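You operate a simulated robot arm through the tools that you are given. There is no shell and no other tool. Be economical: measure what you need, move in short steps, check, and stop when the job is done.

You run a simulated robot arm. Do the job below in one go: nothing can be reset, and whatever is moved stays where it is left.

Task
Set mixture, dimmer and lit key as the TOUR card says.
Fine: pull the levers to idle before the mixture moves; of the gear and view keys only the named one is lit at the end.
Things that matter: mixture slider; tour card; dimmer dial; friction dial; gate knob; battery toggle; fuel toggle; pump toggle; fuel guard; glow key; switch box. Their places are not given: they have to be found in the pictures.

The check looks at the end state, three seconds after you hand in, the way a careful person would. Anything else that was tipped, shoved, dropped, spilled or broken makes it a failure.

Robot
A 7-joint arm with a two-finger parallel gripper, fixed in place. Base frame: the origin is at the foot of the arm, x ahead of it, y to its left, z up. Readings come in mm, rad, newtons and seconds.
With the tool pointing down near the work surface it reaches from about 360 to 780 mm from the base axis. Its first joint turns from -2.897 to 2.897 rad. Payload 3.91 kg.
The TCP is the grasp point between the finger pads, 30 mm short of the fingertips. In the tool frame z runs along the fingers and y along their closing line. Largest opening 110 mm; finger width 20, thickness 10; the body of the gripper, 48 by 112 mm, starts 55 mm behind the TCP.
Orientation is told as [roll, pitch, yaw] about the base's x, y, z axes, in that order, counted from this pose: with the fingers straight down and closing along the base's y, the tool's x points along the base's -x, its y along +y and its z along -z.

Tools
- The arm moves only by the tool drive_tool. Its argument "commands" is a list of rows, each an object of numbers (a shift or turn left out is 0, a gripper value left out holds the last): "dx", "dy", "dz": the shift along the tool's x, y, z in units of 300 mm (1.0 is 300 mm); "wx", "wy", "wz": the turn, a rotation vector about the tool's x, y, z in units of 180 degrees (1.0 is 180 degrees); "grip": the gripper command, from -1 (fully open) to 1 (shut), values between in proportion. In form: [{"dx": .., "dy": .., "dz": .., "wx": .., "wy": .., "wz": .., "grip": ..}, ...]. A call has 1 to 10 rows; each row is the pose to reach, as a shift and turn from the pose commanded when the call began, along the tool's axes at that moment. A call with a number of a shift or a turn outside -1 to 1 is refused whole. Rows are played at 5 a second. More than 50 mm and 0.15 rad between two rows, or a gripper value outside its range, and nothing of the call is played. A pose out of reach is approached as far as the arm can. The call stops where the force on the tool passes 40 N (or 10 N more than at its start, if that is more) or the arm is blocked; 0.2 s more then pass. The fingers move at their own pace (about 153 mm/s each) and stop on an object; they squeeze with about 42 N. The grip force told is the motor's: it shows also when the fingers shut on nothing. Time passes only in rows, and 0.2 s behind the last, so rows that repeat a pose let the fingers close. It gives the time, the measured TCP pose, the force on the tool (base axes), the opening and the grip force at its end, in the units of the frame above (readings bear some noise), and new pictures: "show" is both (left out), scene, wrist or none.
- Cameras (640 x 400 px; columns grow to the right, rows downward): "scene" is fixed at [48.4, 505.6, 1438.3]; the picture's right is [-0.33, -0.95, 0.00], its down [-0.71, 0.24, -0.67] and it looks along [0.63, -0.22, -0.75] (base axes); focal length 250 px, centre (320, 200). "wrist" rides on the gripper at [-36, 0, -57] in the tool frame; the picture's right is [0.00, -1.00, 0.00], its down [0.97, 0.00, -0.24] and it looks along [0.24, 0.00, 0.97] (tool axes); focal length 218 px, centre (320, 200).
- raise_lower(by): slides the trunk up (or, below 0, down) by that many mm; the arm rides with it, the base frame stays. It gives what a move gives, with no picture.
- measure_at(camera, pixels): there is no depth. For up to 12 entries [column, row, z] of the newest picture of that camera ("zoom" is the newest enlarged one), the place [x, y] in the base frame at which the ray of that pixel passes the height z, good to about 2 mm, but the place of the scene camera against the robot may be out by one fixed shift of up to 25 mm in any direction. No time passes.
- close_up(camera, box): a new picture of the part [left, top, right, bottom] of that camera's present view, enlarged. No time passes.
- hand_in(): hands the job in; it is judged then, once.

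Go step by step. Measure first, check grasps and placings, and put right what went wrong. The budget is 80 turns and 120 pictures, counting those below and the enlarged ones. Unless the task says otherwise, let go and move clear before handing in, and close with one line.

The tools are called as a command line: name --argument value ..., lists and objects as JSON in quotes. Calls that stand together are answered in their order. drive_tool: Moves the arm, as the interface text tells. Its arguments: {"type":"object","properties":{"commands":{"type":"array","items":{"type":"object","properties":{"dx":{"type":"number"},"dy":{"type":"number"},"dz":{"type":"number"},"wx":{"type":"number"},"wy":{"type":"number"},"wz":{"type":"number"},"grip":{"type":"number"}}}},"show":{"type":"string","enum":["both","scene","wrist","none"]}},"required":["commands"]} The other tools are called the same way: raise_lower (by) slides the trunk up or down; measure_at (camera, pixels) gives the place at which the rays of pixels pass given heights; close_up (camera, box) takes an enlarged picture of a part of a camera's view; hand_in () hands the job in.

At the start:

```text
time: 0.0
ee_pos: [551.6, 58.6, 1098.3]
orientation: [0.001, 0.0, 0.0]
force: [-0.5, 0.5, 0.0]
opening: 110.0
grasp_force: 0.1
trunk travel left (down, up): [-450.0, 160.0]
```

scene: 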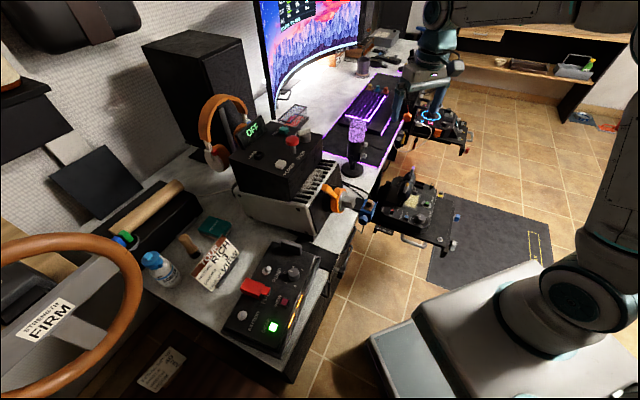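
wrist: 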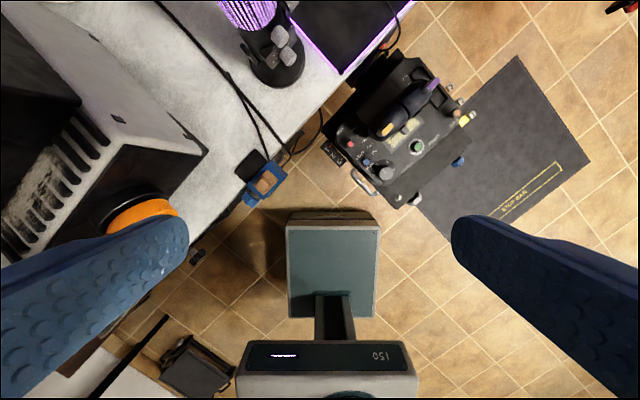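

The scene shows a desk with a switch box (px 265,300), a throttle quadrant box (px 280,160), and cards. I'll enlarge these parts.

close_up --camera "scene" --box '[200, 230, 340, 370]'

close_up --camera "scene" --box '[220, 90, 370, 240]'

close_up --camera "scene" --box '[340, 80, 480, 260]'

close_up --camera "wrist" --box '[300, 40, 500, 220]'

```text
2.86 times, centred on (270, 300) of scene
```

zoom: 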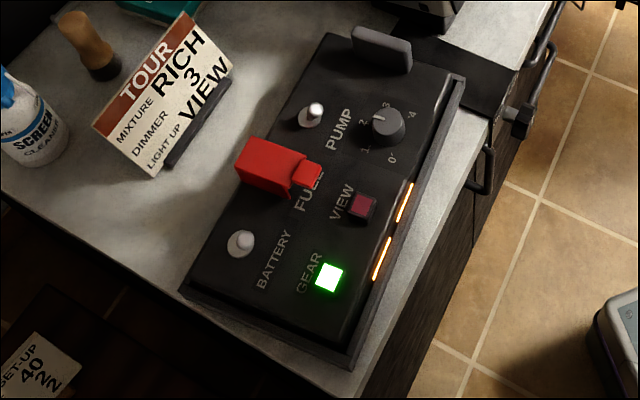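

```text
2.67 times, centred on (295, 165) of scene
```

zoom: 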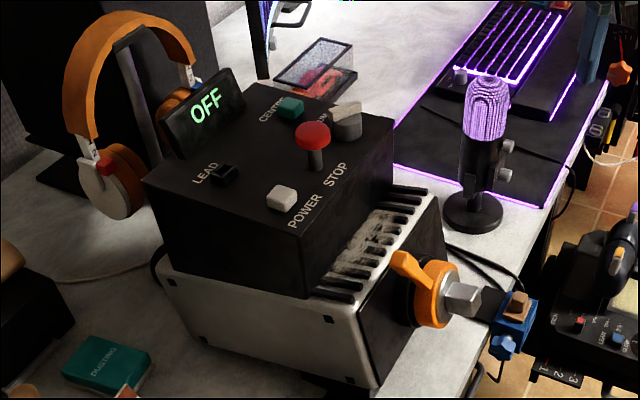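

```text
2.22 times, centred on (410, 170) of scene
```

zoom: 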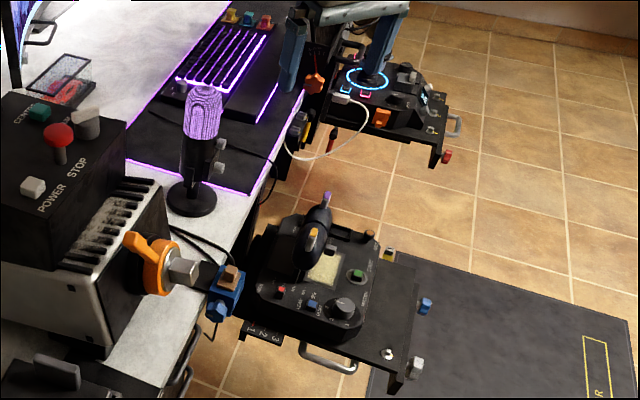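

```text
2.22 times, centred on (400, 130) of wrist
```

zoom: 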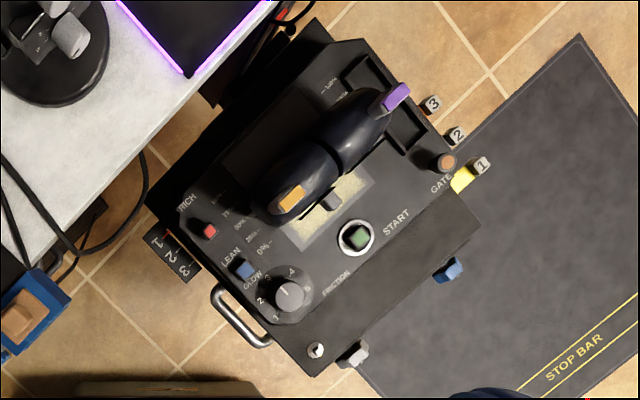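

The TOUR card reads: mixture RICH, dimmer 3, light up VIEW. GEAR is lit now. The quadrant holds a RICH/LEAN slider, friction dial, gate and levers. I'll measure rough places.

measure_at --camera "wrist" --pixels '[[365, 145, 800], [377, 162, 800], [390, 173, 800], [416, 147, 800], [385, 130, 800], [440, 85, 850], [455, 113, 800], [270, 180, 750]]'

measure_at --camera "scene" --pixels '[[273, 327, 800], [280, 302, 800], [285, 272, 800], [270, 270, 800], [253, 285, 830], [241, 313, 800], [389, 203, 800], [403, 225, 800], [413, 195, 800]]'

close_up --camera "wrist" --box '[350, 100, 430, 190]'

```text
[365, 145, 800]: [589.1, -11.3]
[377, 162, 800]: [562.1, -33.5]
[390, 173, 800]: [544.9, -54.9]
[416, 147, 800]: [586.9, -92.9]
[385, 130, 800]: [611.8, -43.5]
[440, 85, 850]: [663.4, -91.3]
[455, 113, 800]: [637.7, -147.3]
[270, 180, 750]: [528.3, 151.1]
```

```text
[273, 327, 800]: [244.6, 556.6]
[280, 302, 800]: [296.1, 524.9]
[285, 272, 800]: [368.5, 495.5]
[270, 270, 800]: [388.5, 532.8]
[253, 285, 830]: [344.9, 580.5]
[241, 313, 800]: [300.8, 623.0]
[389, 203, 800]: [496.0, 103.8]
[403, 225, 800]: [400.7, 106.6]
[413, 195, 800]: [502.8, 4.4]
```

```text
4.44 times, centred on (390, 145) of wrist
```

zoom: 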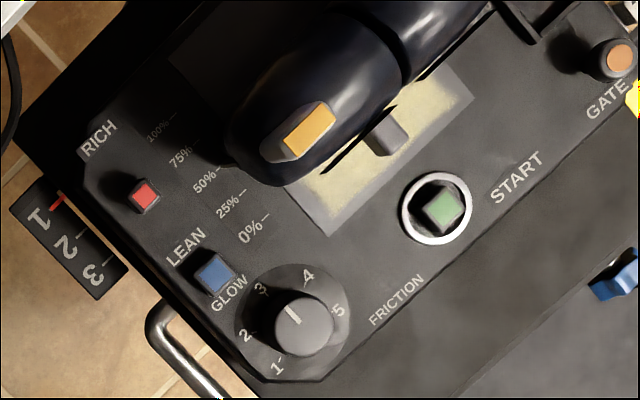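

Combining both cameras puts the quadrant at about z≈580, below desk level, around (530,-110). I'll move over it first, then lower the trunk for a closer look.

drive_tool --commands '[{"dy": -0.15}, {"dy": -0.3}, {"dy": -0.45}, {"dy": -0.6}]' --show "none"

raise_lower --by -200

drive_tool --commands '[{"dy": 0}]' --show "both"

```text
time: 1.0
ee_pos: [553.0, -123.6, 1101.3]
orientation: [0.0, -0.002, 0.0]
force: [1.4, -0.6, 0.9]
opening: 110.2
grasp_force: 0.1
trunk travel left (down, up): [-450.0, 160.0]
```

```text
time: 3.2
ee_pos: [552.7, -124.9, 901.3]
orientation: [0.0, -0.001, 0.0]
force: [0.1, -0.1, 0.2]
opening: 110.1
grasp_force: 0.0
trunk travel left (down, up): [-250.0, 360.0]
```

```text
time: 3.6
ee_pos: [553.0, -124.2, 901.9]
orientation: [-0.001, -0.001, 0.0]
force: [-0.1, -0.1, 0.3]
opening: 110.1
grasp_force: 0.0
trunk travel left (down, up): [-250.0, 360.0]
```

scene: 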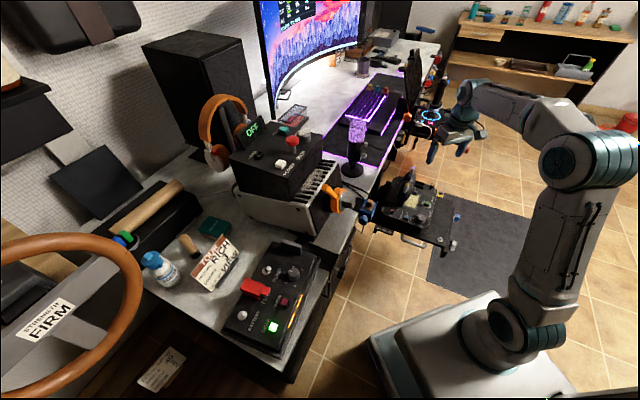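
wrist: 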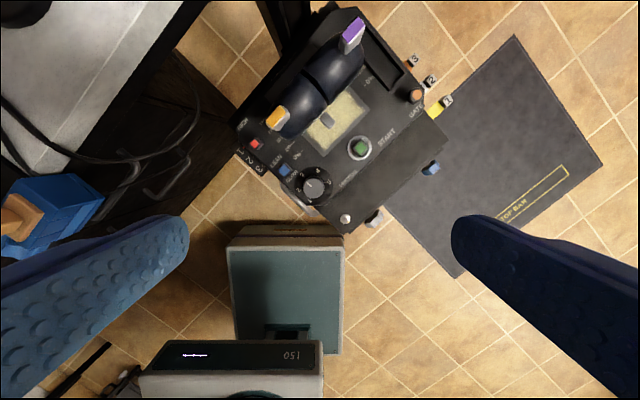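

Let me triangulate with the new view: dial now at (315,186).

measure_at --camera "wrist" --pixels '[[315, 186, 600], [315, 186, 500], [255, 144, 600], [284, 170, 600], [359, 149, 600], [276, 118, 600], [351, 33, 600], [417, 96, 600]]'

close_up --camera "wrist" --box '[225, 0, 465, 240]'

close_up --camera "scene" --box '[365, 150, 465, 250]'

```text
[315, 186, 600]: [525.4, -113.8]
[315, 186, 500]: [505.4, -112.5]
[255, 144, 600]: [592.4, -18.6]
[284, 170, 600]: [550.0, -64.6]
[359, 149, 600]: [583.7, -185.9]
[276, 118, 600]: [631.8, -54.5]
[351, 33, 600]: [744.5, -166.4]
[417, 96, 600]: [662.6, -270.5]
```

```text
1.67 times, centred on (345, 120) of wrist
```

zoom: 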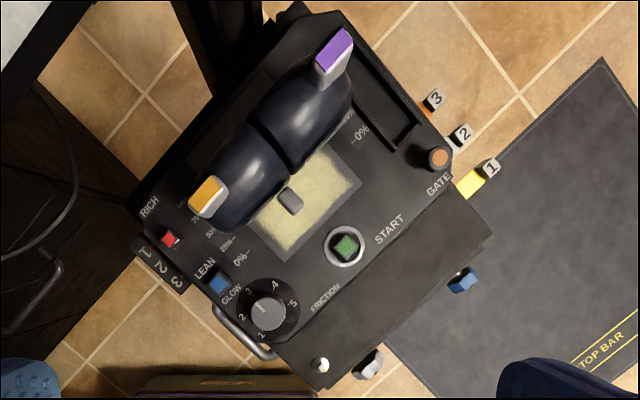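

```text
4.00 times, centred on (415, 200) of scene
```

zoom: 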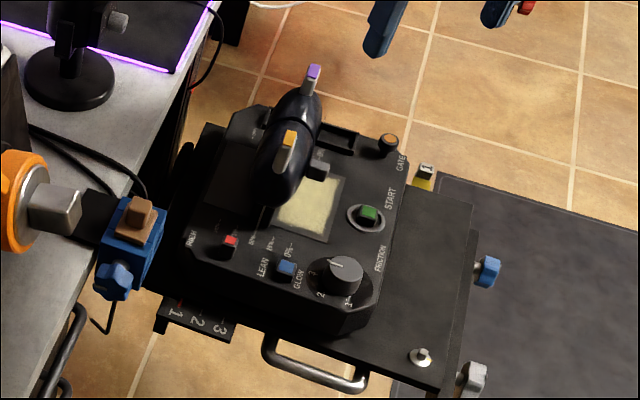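

Both wrist views put the panel at about z≈610. I'll enlarge the lever part and the cards.

close_up --camera "wrist" --box '[235, 90, 335, 210]'

close_up --camera "wrist" --box '[310, 10, 460, 160]'

close_up --camera "scene" --box '[130, 340, 200, 398]'

```text
3.33 times, centred on (285, 150) of wrist
```

zoom: 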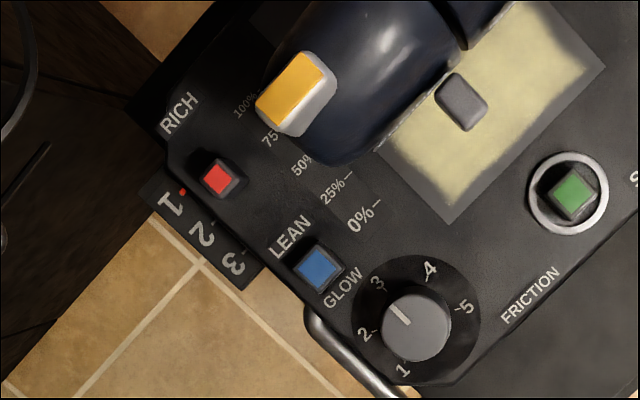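

```text
2.67 times, centred on (385, 85) of wrist
```

zoom: 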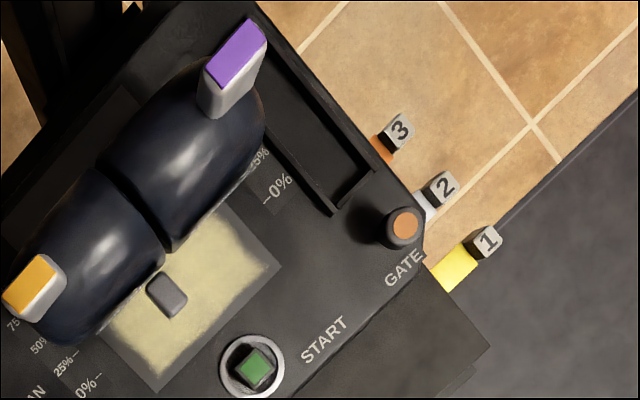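

```text
6.90 times, centred on (165, 369) of scene
```

zoom: 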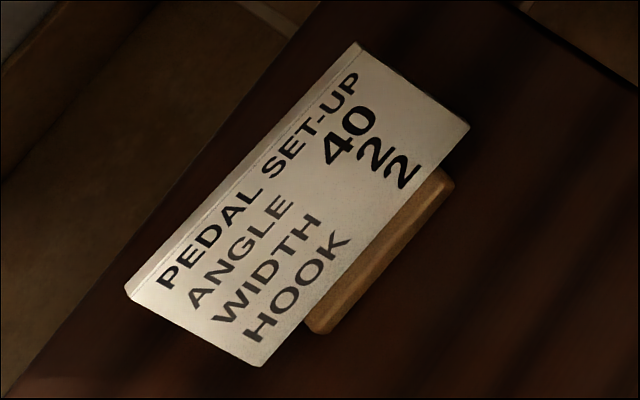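

The levers stand at about z≈700 (orange near (620,-73), purple near (700,-155)), with the unit yawed 45°. I'll align the tool to it and come nearer for a clear look.

drive_tool --commands '[{"dx": -0.032, "dy": 0.019, "dz": 0.045, "wz": -0.042}, {"dx": -0.063, "dy": 0.038, "dz": 0.09, "wz": -0.084}, {"dx": -0.095, "dy": 0.057, "dz": 0.136, "wz": -0.125}, {"dx": -0.127, "dy": 0.075, "dz": 0.182, "wz": -0.167}, {"dx": -0.158, "dy": 0.094, "dz": 0.227, "wz": -0.209}, {"dx": -0.19, "dy": 0.113, "dz": 0.273, "wz": -0.25}]' --show "wrist"

```text
time: 5.0
ee_pos: [611.2, -90.7, 818.6]
orientation: [0.0, 0.0, 0.789]
force: [-0.8, 0.0, 0.3]
opening: 110.1
grasp_force: 0.0
trunk travel left (down, up): [-250.0, 360.0]
```

wrist: 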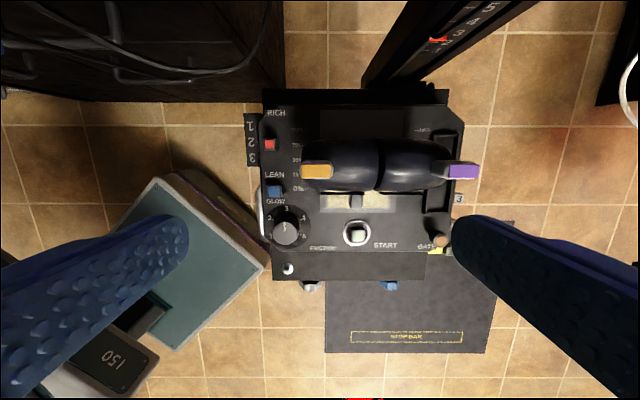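

close_up --camera "wrist" --box '[240, 85, 360, 205]'

close_up --camera "wrist" --box '[340, 100, 490, 260]'

measure_at --camera "wrist" --pixels '[[287, 226, 615], [269, 144, 610], [274, 190, 610], [317, 171, 695], [462, 171, 700], [442, 240, 620], [356, 200, 640]]'

```text
3.33 times, centred on (300, 145) of wrist
```

zoom: 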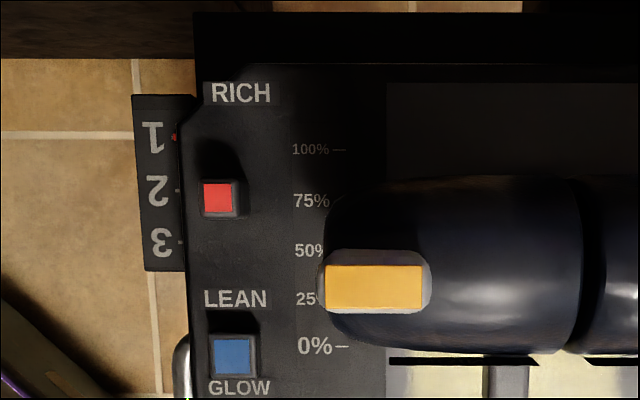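

```text
2.50 times, centred on (415, 180) of wrist
```

zoom: 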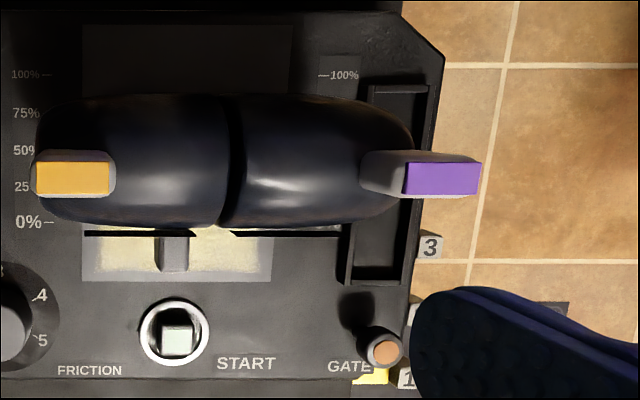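

```text
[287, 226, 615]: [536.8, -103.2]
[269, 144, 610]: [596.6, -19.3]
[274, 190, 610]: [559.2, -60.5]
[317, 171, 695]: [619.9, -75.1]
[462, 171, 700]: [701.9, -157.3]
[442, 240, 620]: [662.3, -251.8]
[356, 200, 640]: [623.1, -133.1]
```

The layout is clear: red slider at (597,-19), levers in a row at v≈0, percent scale 0% towards the base side. I'll turn the gripper so its closing line runs along lever travel, so one finger sits behind both levers at their seam.

drive_tool --commands '[{"wz": 0.045}, {"wz": 0.09}, {"wz": 0.135}, {"wz": 0.18}, {"wz": 0.225}, {"wz": 0.27}, {"wz": 0.315}, {"wz": 0.36}, {"wz": 0.405}, {"wz": 0.45}]' --show "none"

drive_tool --commands '[{"wz": 0.025}, {"wz": 0.05}, {"wz": 0.05}]' --show "wrist"

```text
time: 7.2
ee_pos: [610.2, -89.2, 819.3]
orientation: [-0.001, 0.0, -0.631]
force: [0.1, -0.8, -0.6]
opening: 110.0
grasp_force: 0.0
trunk travel left (down, up): [-250.0, 360.0]
```

```text
time: 8.0
ee_pos: [610.1, -89.9, 819.6]
orientation: [0.0, -0.001, -0.785]
force: [-0.4, 0.3, 0.2]
opening: 109.8
grasp_force: 0.1
trunk travel left (down, up): [-250.0, 360.0]
```

wrist: 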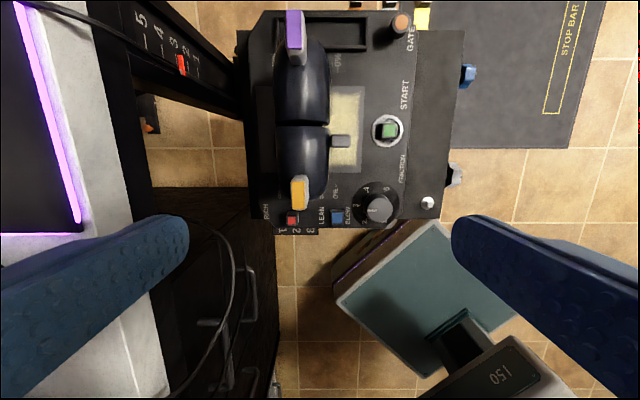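

The view is aligned: right in the picture is toward idle, up is along the row. I'll move over the seam and descend with one finger behind the levers.

drive_tool --commands '[{"dx": -0.08, "dz": 0.0}, {"dx": -0.155, "dy": 0.009, "dz": 0.05}, {"dx": -0.155, "dy": 0.009, "dz": 0.15}]' --show "wrist"

```text
time: 8.8
ee_pos: [644.9, -120.8, 775.1]
orientation: [0.0, -0.001, -0.785]
force: [-0.3, 0.5, 0.9]
opening: 109.9
grasp_force: 0.0
trunk travel left (down, up): [-250.0, 360.0]
```

wrist: 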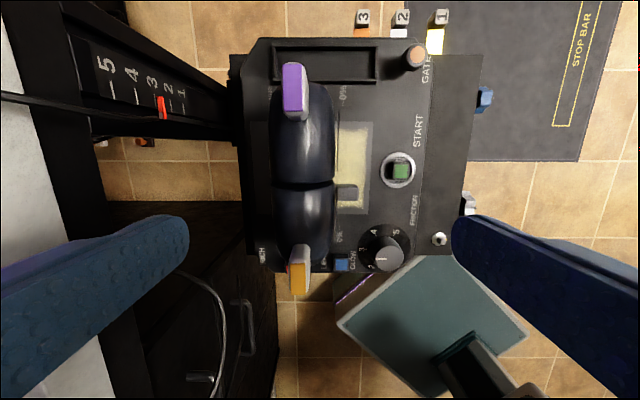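

The seam is at row 188, about 9 mm further along the row; left finger has 25 mm of clearance behind the levers. I'll correct and descend to put the fingertip at z≈667.

drive_tool --commands '[{"dx": -0.03, "dz": 0.0}, {"dx": -0.03, "dz": 0.1}, {"dx": -0.03, "dz": 0.18}, {"dx": -0.03, "dz": 0.26}]' --show "both"

```text
time: 9.8
ee_pos: [652.0, -127.5, 694.7]
orientation: [-0.001, 0.001, -0.785]
force: [-1.5, -0.1, 0.2]
opening: 109.9
grasp_force: 0.0
trunk travel left (down, up): [-250.0, 360.0]
```

scene: 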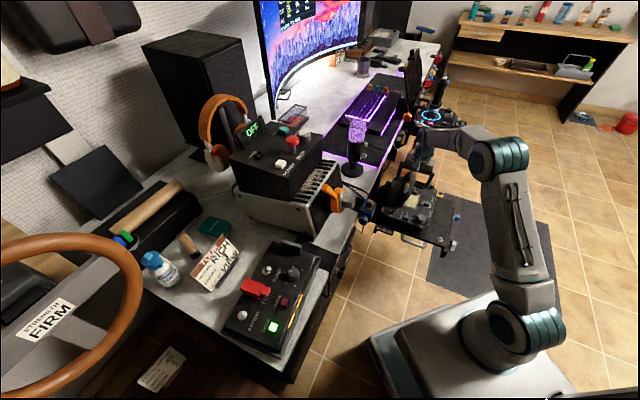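
wrist: 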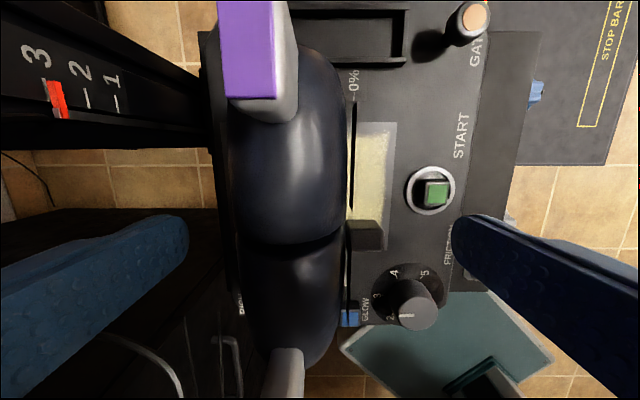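

The finger is level with the seam (row 245) and about 27 mm behind the levers. I'll push toward idle in small steps.

drive_tool --commands '[{"dy": -0.04}, {"dy": -0.07}, {"dy": -0.09}, {"dy": -0.105}, {"dy": -0.12}, {"dy": -0.135}, {"dy": -0.15}]' --show "wrist"

```text
time: 11.4
ee_pos: [619.2, -160.4, 696.8]
orientation: [-0.001, 0.0, -0.786]
force: [2.4, 2.2, -0.7]
opening: 110.1
grasp_force: 0.0
trunk travel left (down, up): [-250.0, 360.0]
```

wrist: 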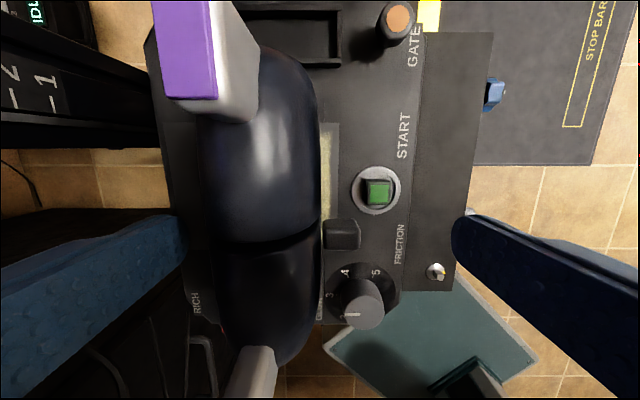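

Both levers are moving together with about 3 N of force. A display reading "IDL…" shows at the top left (35,15). I'll keep pushing to the stop.

drive_tool --commands '[{"dy": -0.015}, {"dy": -0.03}, {"dy": -0.045}, {"dy": -0.06}, {"dy": -0.07}]' --show "both"

close_up --camera "scene" --box '[340, 90, 480, 260]'

close_up --camera "wrist" --box '[0, 0, 160, 100]'

```text
time: 12.4
ee_pos: [614.7, -165.3, 696.5]
orientation: [0.016, -0.004, -0.783]
force: [19.2, 18.9, -6.8]
opening: 110.2
grasp_force: 0.1
trunk travel left (down, up): [-250.0, 360.0]
stopped in row 5: the force on the tool passed its limit (the readings are from after the stop); the commanded pose is now the measured one
```

scene: 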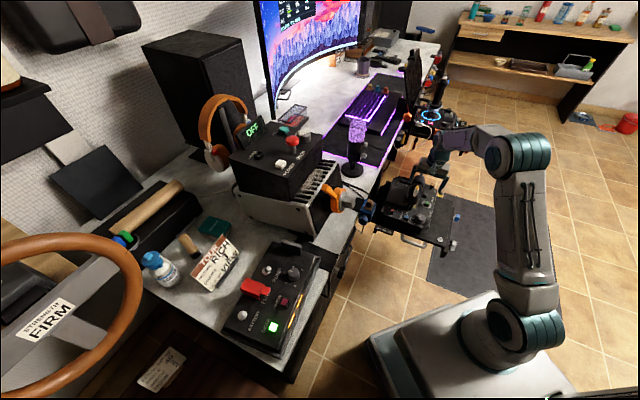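
wrist: 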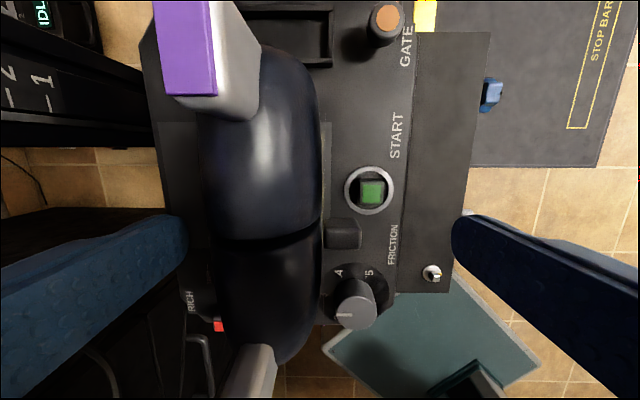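

```text
2.35 times, centred on (410, 175) of scene
```

zoom: 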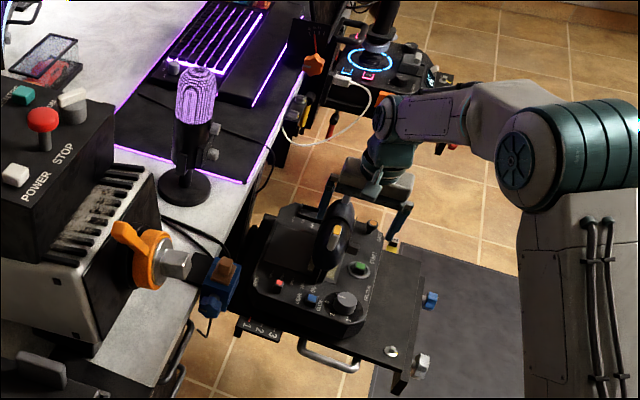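

```text
4.00 times, centred on (80, 50) of wrist
```

zoom: 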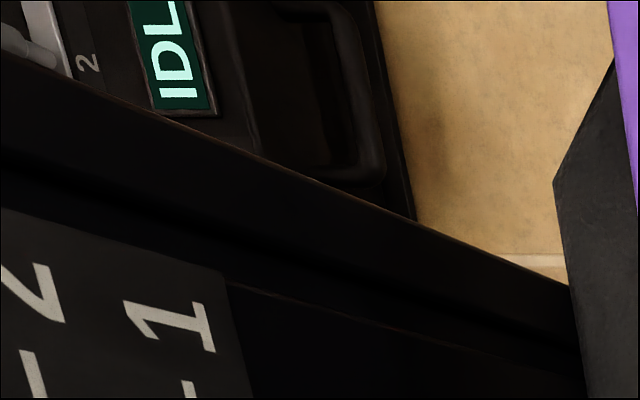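

Force rose at what looks like the lever stop. I'll back off, lift and look at where the levers stand.

drive_tool --commands '[{"dy": 0.03}, {"dy": 0.06}, {"dy": 0.06, "dz": -0.12}, {"dy": 0.06, "dz": -0.27}, {"dy": 0.06, "dz": -0.42}]' --show "wrist"

close_up --camera "wrist" --box '[210, 20, 470, 260]'

```text
time: 13.6
ee_pos: [622.1, -157.4, 823.3]
orientation: [0.011, -0.004, -0.786]
force: [-0.6, 0.5, -0.2]
opening: 109.9
grasp_force: 0.1
trunk travel left (down, up): [-250.0, 360.0]
```

wrist: 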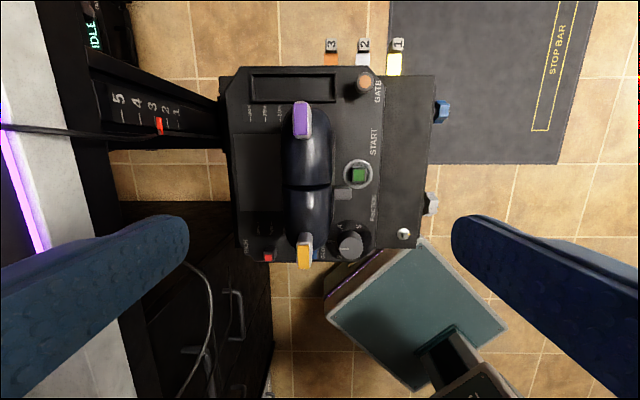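

```text
1.67 times, centred on (340, 140) of wrist
```

zoom: 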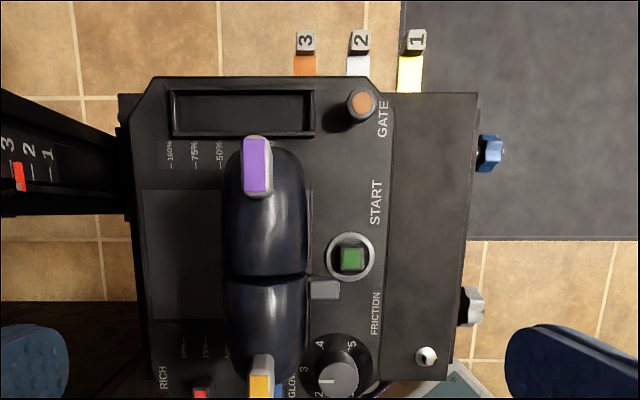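

measure_at --camera "wrist" --pixels '[[305, 250, 695], [302, 118, 700], [343, 195, 640], [366, 80, 620], [268, 258, 610], [348, 246, 615]]'

drive_tool --commands '[{"dx": 0.1, "dy": 0.05}, {"dx": 0.2, "dy": 0.1}, {"dx": 0.3, "dy": 0.15}]' --show "wrist"

close_up --camera "wrist" --box '[270, 20, 500, 220]'

```text
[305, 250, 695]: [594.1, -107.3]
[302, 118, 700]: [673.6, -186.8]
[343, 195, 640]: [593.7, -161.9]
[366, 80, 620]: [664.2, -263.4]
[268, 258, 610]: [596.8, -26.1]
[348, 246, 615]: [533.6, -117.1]
```

```text
time: 14.4
ee_pos: [589.7, -59.1, 823.6]
orientation: [0.012, -0.006, -0.784]
force: [0.0, -0.2, 0.3]
opening: 110.1
grasp_force: 0.1
trunk travel left (down, up): [-250.0, 360.0]
```

wrist: 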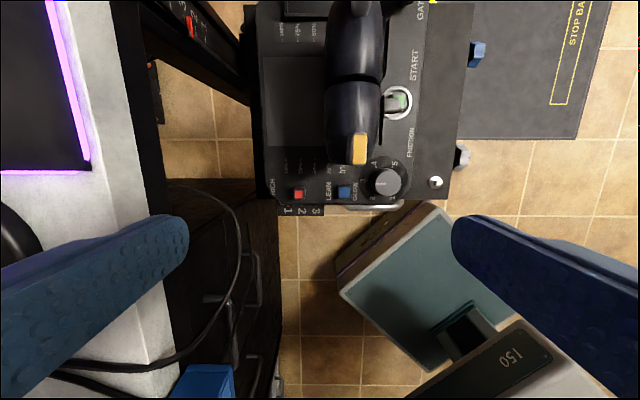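

```text
2.00 times, centred on (385, 120) of wrist
```

zoom: 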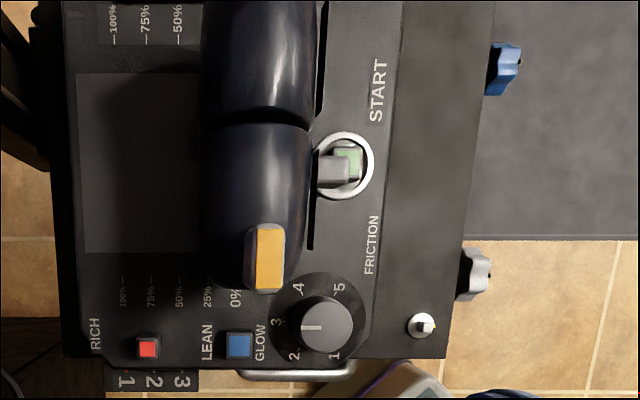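

measure_at --camera "wrist" --pixels '[[342, 159, 610], [286, 159, 610], [360, 149, 697], [298, 194, 615], [344, 192, 615], [387, 183, 620], [272, 187, 610], [328, 189, 610]]'

close_up --camera "wrist" --box '[260, 130, 420, 220]'

```text
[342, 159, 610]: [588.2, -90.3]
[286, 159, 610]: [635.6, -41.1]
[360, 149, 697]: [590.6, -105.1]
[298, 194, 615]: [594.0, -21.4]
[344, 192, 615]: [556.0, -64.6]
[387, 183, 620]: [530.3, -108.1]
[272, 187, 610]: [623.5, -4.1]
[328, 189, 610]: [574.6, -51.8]
```

```text
4.00 times, centred on (340, 175) of wrist
```

zoom: 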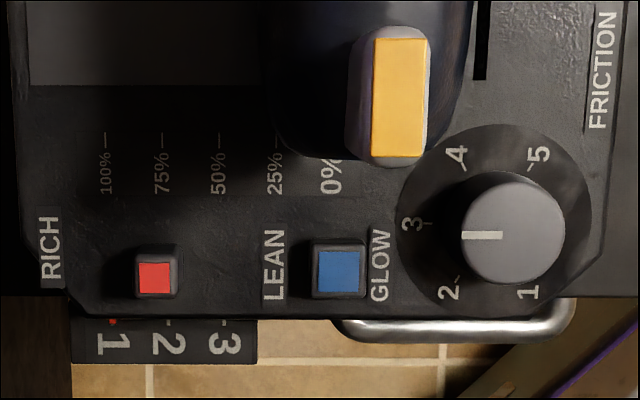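

The orange tip now sits at the 0% line, so the levers are at idle. The red slider is at about (594,-21), midway between RICH and LEAN. I'll close the fingers and come down on its LEAN side, stopping short to check.

drive_tool --commands '[{"dx": 0.086, "dy": 0.019, "grip": 1}, {"dx": 0.086, "dy": 0.019, "dz": 0.15, "grip": 1}, {"dx": 0.086, "dy": 0.019, "dz": 0.3, "grip": 1}, {"dx": 0.086, "dy": 0.019, "dz": 0.42, "grip": 1}]' --show "wrist"

```text
time: 15.4
ee_pos: [575.0, -37.4, 701.5]
orientation: [0.011, -0.005, -0.785]
force: [0.0, -0.4, -0.5]
opening: 0.0
grasp_force: 37.6
trunk travel left (down, up): [-250.0, 360.0]
```

wrist: 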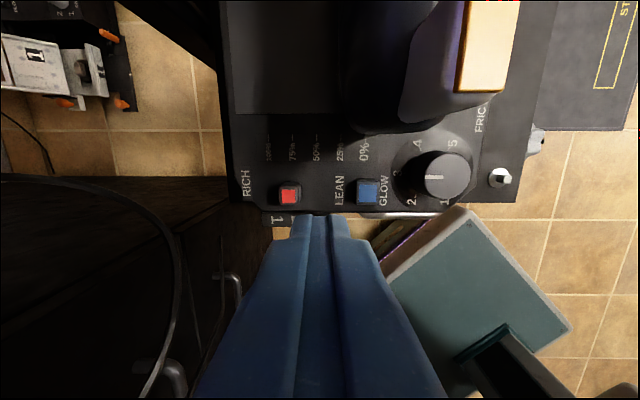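

The tip will land at about (320,199), with a 4 mm gap to the red cap (edge at col 300) and clear of the blue key. I'll descend further in small steps.

drive_tool --commands '[{"dz": 0.06, "grip": 1}, {"dz": 0.12, "grip": 1}, {"dz": 0.17, "grip": 1}, {"dz": 0.185, "grip": 1}, {"dz": 0.2, "grip": 1}]' --show "wrist"

```text
time: 16.6
ee_pos: [576.9, -38.8, 637.7]
orientation: [0.012, -0.005, -0.784]
force: [-0.1, -0.3, 0.2]
opening: 0.0
grasp_force: 37.7
trunk travel left (down, up): [-250.0, 360.0]
```

wrist: 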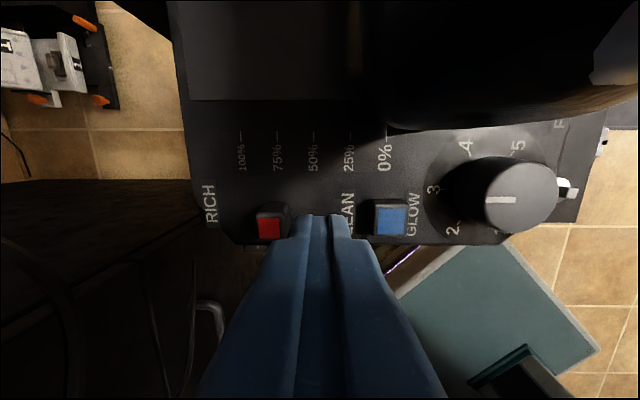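

measure_at --camera "wrist" --pixels '[[269, 228, 620], [269, 228, 610], [269, 228, 600], [390, 220, 620], [390, 220, 600], [500, 198, 620], [500, 198, 600]]'

close_up --camera "wrist" --box '[230, 180, 430, 260]'

```text
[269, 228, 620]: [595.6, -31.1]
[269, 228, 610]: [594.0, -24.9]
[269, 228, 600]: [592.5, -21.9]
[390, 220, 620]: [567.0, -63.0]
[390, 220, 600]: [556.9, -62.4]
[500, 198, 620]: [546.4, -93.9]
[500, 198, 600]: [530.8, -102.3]
```

```text
3.20 times, centred on (330, 220) of wrist
```

zoom: 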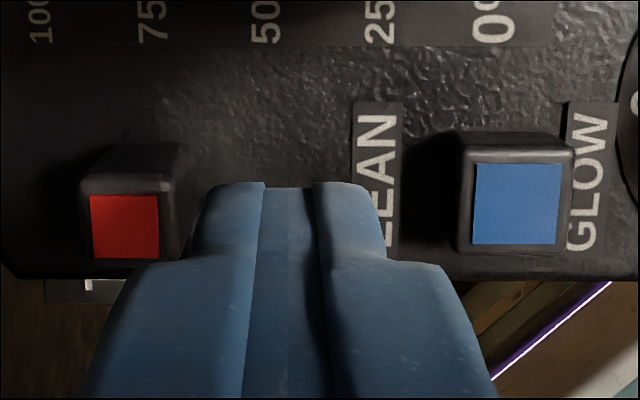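

The cap tops lie at about z≈602, so the tip (608) is just above. I'll go down another ~11 mm and then slide toward RICH.

drive_tool --commands '[{"dz": 0.012, "grip": 1}, {"dz": 0.024, "grip": 1}, {"dz": 0.037, "grip": 1}]' --show "wrist"

```text
time: 17.4
ee_pos: [576.6, -38.3, 627.3]
orientation: [0.011, -0.006, -0.786]
force: [0.6, -0.5, -0.2]
opening: 0.0
grasp_force: 37.2
trunk travel left (down, up): [-250.0, 360.0]
```

wrist: 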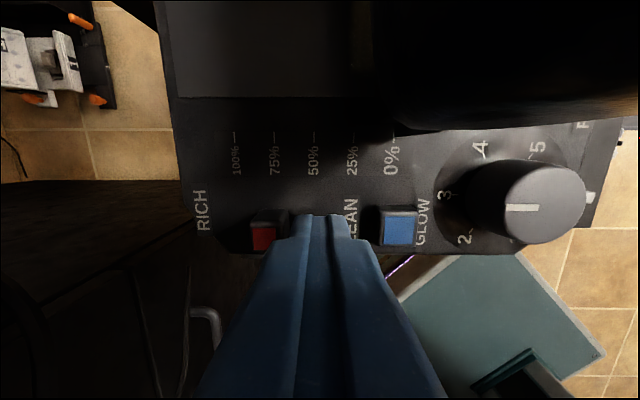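

No contact below; tip at z≈597 beside the cap. I'll slide toward RICH in small steps.

drive_tool --commands '[{"dy": 0.012, "grip": 1}, {"dy": 0.024, "grip": 1}, {"dy": 0.036, "grip": 1}, {"dy": 0.048, "grip": 1}]' --show "wrist"

```text
time: 18.4
ee_pos: [587.6, -27.4, 627.7]
orientation: [0.009, -0.003, -0.784]
force: [-0.4, -0.3, 0.5]
opening: 0.0
grasp_force: 37.5
trunk travel left (down, up): [-250.0, 360.0]
```

wrist: 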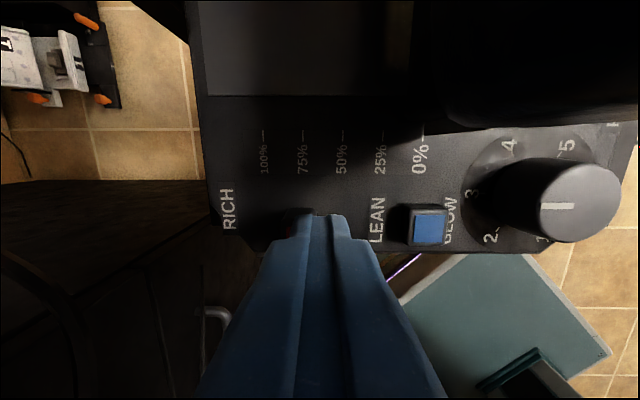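

close_up --camera "wrist" --box '[220, 170, 380, 270]'

close_up --camera "scene" --box '[370, 160, 440, 240]'

```text
4.00 times, centred on (300, 220) of wrist
```

zoom: 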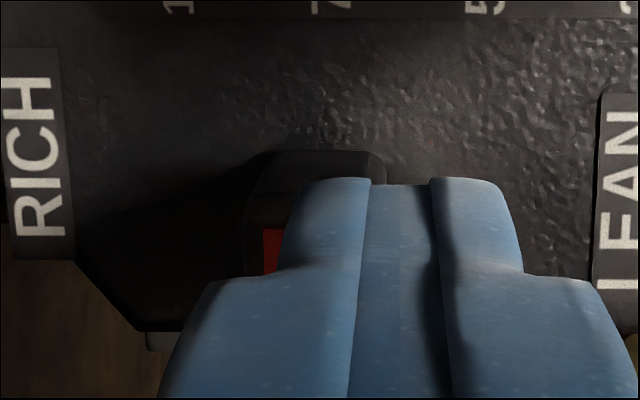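

```text
5.00 times, centred on (405, 200) of scene
```

zoom: 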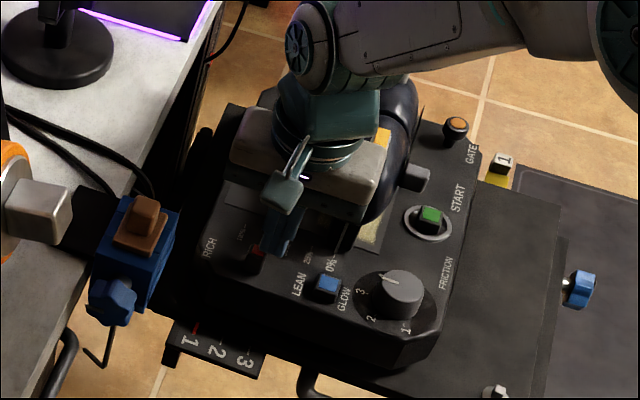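

The fingertip is hovering above the cap: the close-up shows the cap disappearing under the blue finger, and cross-checking puts its top near z≈590. I'll go back, come lower, and try again.

drive_tool --commands '[{"dy": -0.025, "grip": 1}, {"dx": 0.01, "dy": -0.045, "grip": 1}, {"dx": 0.01, "dy": -0.045, "dz": 0.015, "grip": 1}, {"dx": 0.01, "dy": -0.045, "dz": 0.03, "grip": 1}, {"dx": 0.01, "dy": -0.045, "dz": 0.045, "grip": 1}]' --show "wrist"

close_up --camera "wrist" --box '[220, 170, 420, 270]'

```text
time: 19.7
ee_pos: [577.9, -35.3, 620.3]
orientation: [0.023, -0.018, -0.783]
force: [-8.8, 6.3, 22.0]
opening: 0.1
grasp_force: 38.0
trunk travel left (down, up): [-250.0, 360.0]
stopped in row 5: the force on the tool passed its limit (the readings are from after the stop); the commanded pose is now the measured one
```

wrist: 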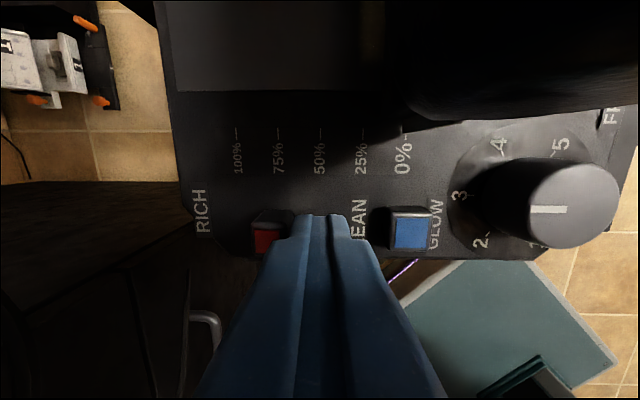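

```text
3.20 times, centred on (320, 220) of wrist
```

zoom: 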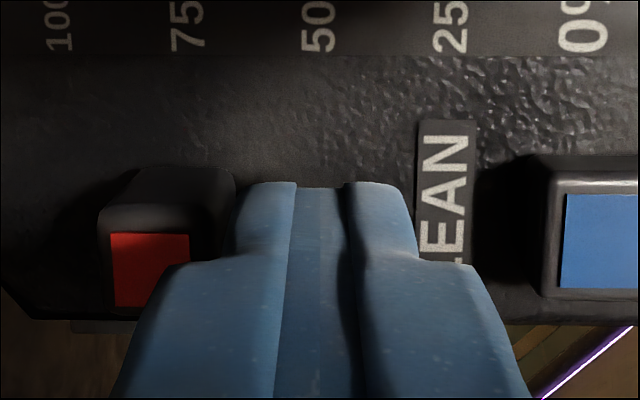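

The contact came at tip z≈590, but the panel scale works out near z≈572, and the reaction pushes away from the levers. So the gripper body probably touched the lever handle. I'll lift and lean the tool ~20° so the body clears the levers.

drive_tool --commands '[{"dz": -0.08, "grip": 1}, {"dz": -0.16, "grip": 1}, {"dz": -0.16, "wy": -0.04, "grip": 1}, {"dz": -0.16, "wy": -0.08, "grip": 1}, {"dz": -0.16, "wy": -0.125, "grip": 1}]' --show "both"

close_up --camera "scene" --box '[370, 150, 450, 240]'

```text
time: 20.9
ee_pos: [577.6, -36.6, 666.1]
orientation: [0.019, -0.407, -0.791]
force: [0.5, 0.4, 0.5]
opening: 0.2
grasp_force: 37.8
trunk travel left (down, up): [-250.0, 360.0]
```

scene: 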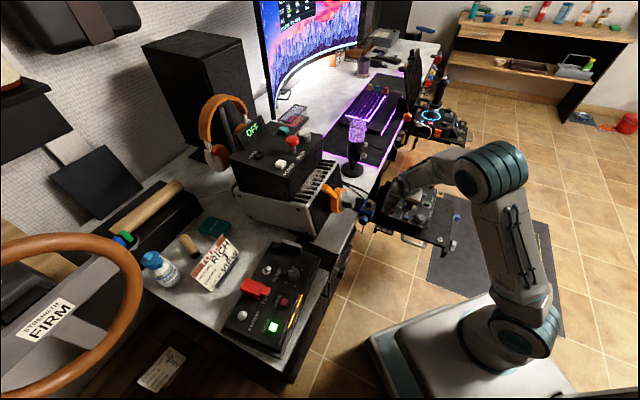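
wrist: 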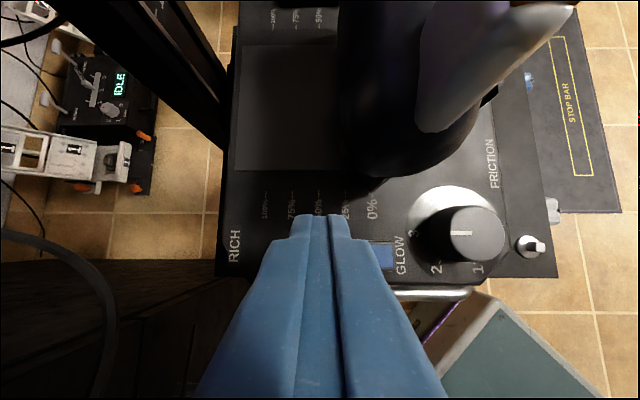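

```text
4.44 times, centred on (410, 195) of scene
```

zoom: 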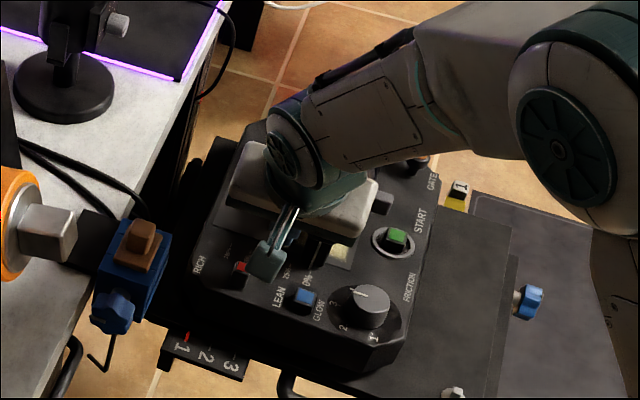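

The tool now leans away from the levers. I'll lower it alongside the red cap to just above the earlier height and look.

drive_tool --commands '[{"dx": 0.04, "dz": 0.0, "grip": 1}, {"dx": 0.06, "dz": 0.04, "grip": 1}, {"dx": 0.09, "dz": 0.08, "grip": 1}, {"dx": 0.114, "dz": 0.115, "grip": 1}]' --show "wrist"

close_up --camera "wrist" --box '[220, 170, 420, 270]'

```text
time: 21.9
ee_pos: [565.3, -23.5, 619.8]
orientation: [0.017, -0.404, -0.792]
force: [0.3, 0.4, 0.0]
opening: 0.1
grasp_force: 37.6
trunk travel left (down, up): [-250.0, 360.0]
```

wrist: 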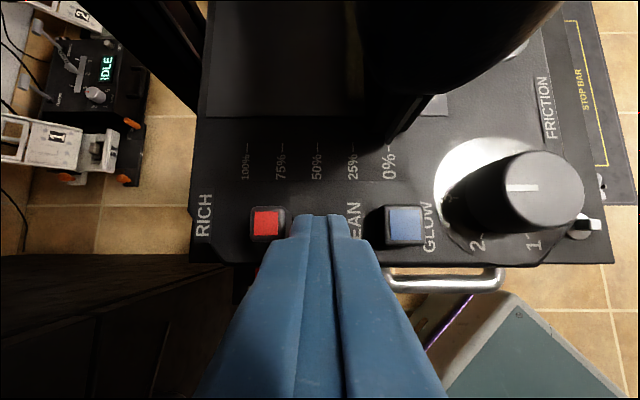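

```text
3.20 times, centred on (320, 220) of wrist
```

zoom: 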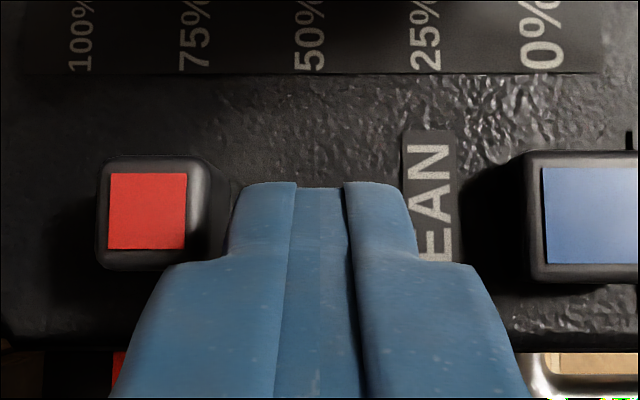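

Now the cap is plain in view beside the tip with no contact. I'll go ~10 mm lower.

drive_tool --commands '[{"dy": -0.01, "grip": 1}, {"dy": -0.01, "dx": 0.007, "dz": 0.016, "grip": 1}, {"dy": -0.01, "dx": 0.013, "dz": 0.031, "grip": 1}]' --show "wrist"

close_up --camera "wrist" --box '[220, 170, 420, 270]'

```text
time: 22.7
ee_pos: [563.4, -26.7, 611.5]
orientation: [0.017, -0.405, -0.791]
force: [0.2, 0.4, -0.5]
opening: 0.0
grasp_force: 37.4
trunk travel left (down, up): [-250.0, 360.0]
```

wrist: 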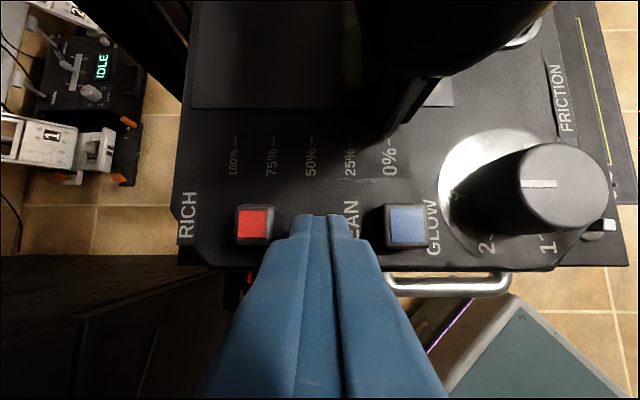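

```text
3.20 times, centred on (320, 220) of wrist
```

zoom: 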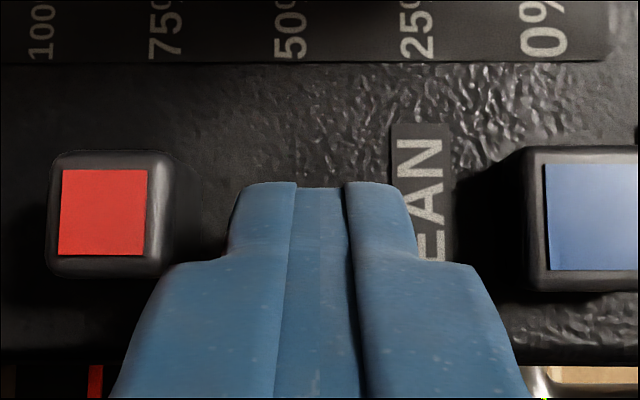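

The tip (z≈583) is beside the cap. I'll push toward RICH.

drive_tool --commands '[{"dy": 0.01, "grip": 1}, {"dy": 0.02, "grip": 1}, {"dy": 0.03, "grip": 1}, {"dy": 0.04, "grip": 1}, {"dy": 0.05, "grip": 1}]' --show "wrist"

close_up --camera "wrist" --box '[220, 170, 420, 270]'

```text
time: 23.9
ee_pos: [574.2, -16.2, 610.3]
orientation: [0.018, -0.403, -0.791]
force: [-0.7, -0.5, 0.3]
opening: 0.0
grasp_force: 37.7
trunk travel left (down, up): [-250.0, 360.0]
```

wrist: 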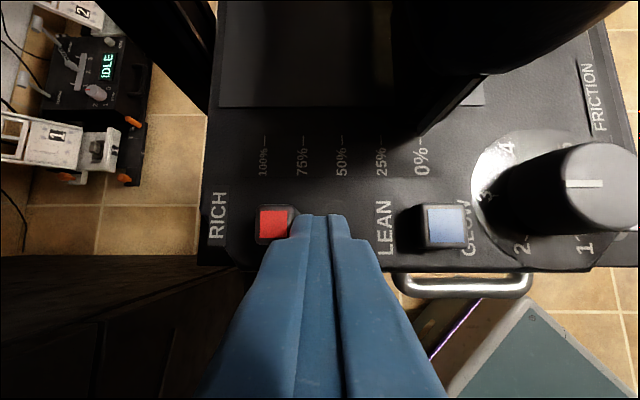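

```text
3.20 times, centred on (320, 220) of wrist
```

zoom: 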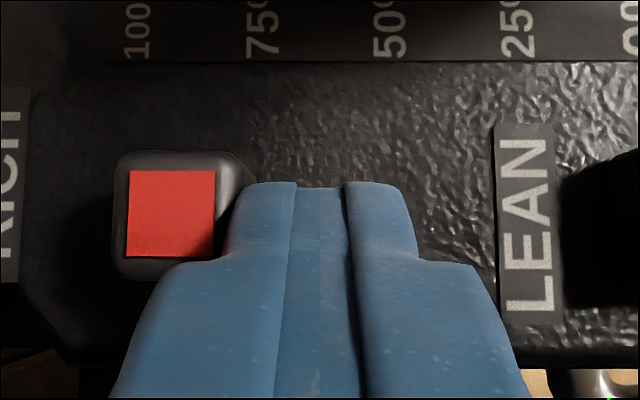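

The cap is sliding: it was 24 px from the 100% mark and is now 9 px, with little force. I'll keep going to the end stop.

drive_tool --commands '[{"dy": 0.01, "grip": 1}, {"dy": 0.02, "grip": 1}, {"dy": 0.03, "grip": 1}, {"dy": 0.04, "grip": 1}, {"dy": 0.05, "grip": 1}, {"dy": 0.06, "grip": 1}]' --show "wrist"

close_up --camera "wrist" --box '[220, 170, 420, 270]'

```text
time: 25.3
ee_pos: [587.5, -2.1, 609.5]
orientation: [0.019, -0.404, -0.792]
force: [-0.2, -0.4, -0.2]
opening: 0.1
grasp_force: 37.4
trunk travel left (down, up): [-250.0, 360.0]
```

wrist: 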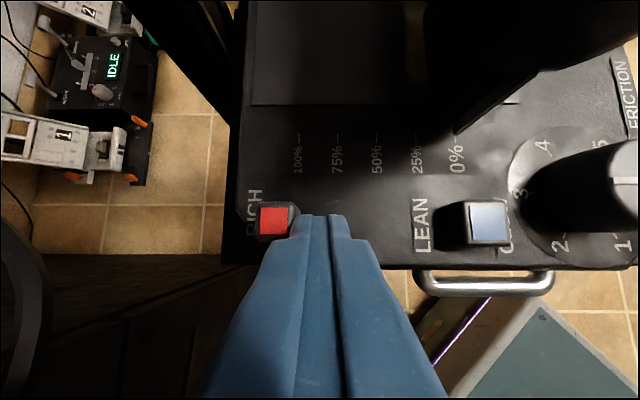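

```text
3.20 times, centred on (320, 220) of wrist
```

zoom: 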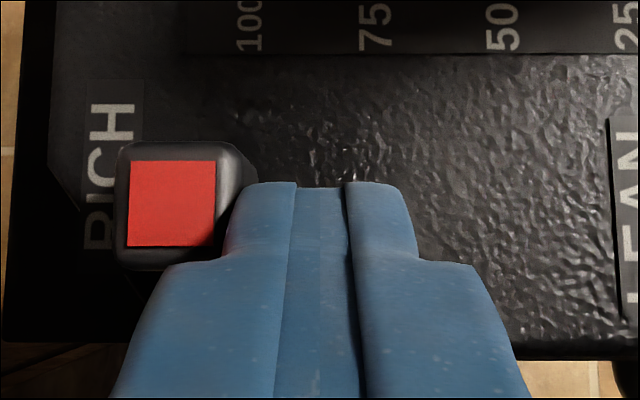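

It's now over the RICH label with no stop felt yet. I'll continue gently.

drive_tool --commands '[{"dy": 0.008, "grip": 1}, {"dy": 0.016, "grip": 1}, {"dy": 0.024, "grip": 1}, {"dy": 0.032, "grip": 1}]' --show "wrist"

close_up --camera "wrist" --box '[220, 170, 420, 270]'

```text
time: 26.3
ee_pos: [590.3, 2.7, 609.4]
orientation: [0.014, -0.403, -0.793]
force: [-20.6, -13.0, -0.5]
opening: 0.0
grasp_force: 37.2
trunk travel left (down, up): [-250.0, 360.0]
```

wrist: 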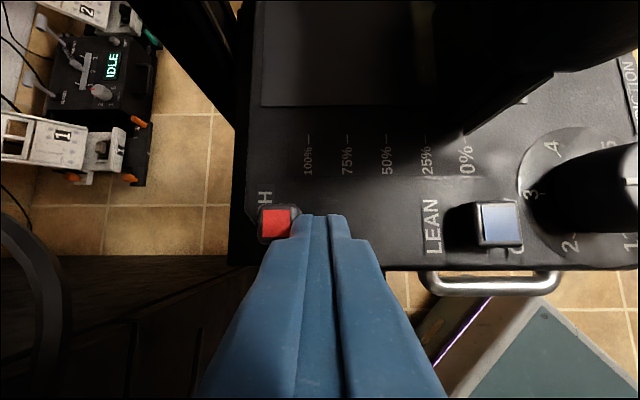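

```text
3.20 times, centred on (320, 220) of wrist
```

zoom: 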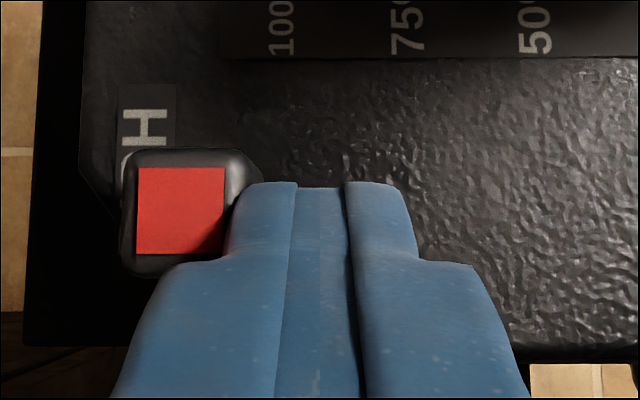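

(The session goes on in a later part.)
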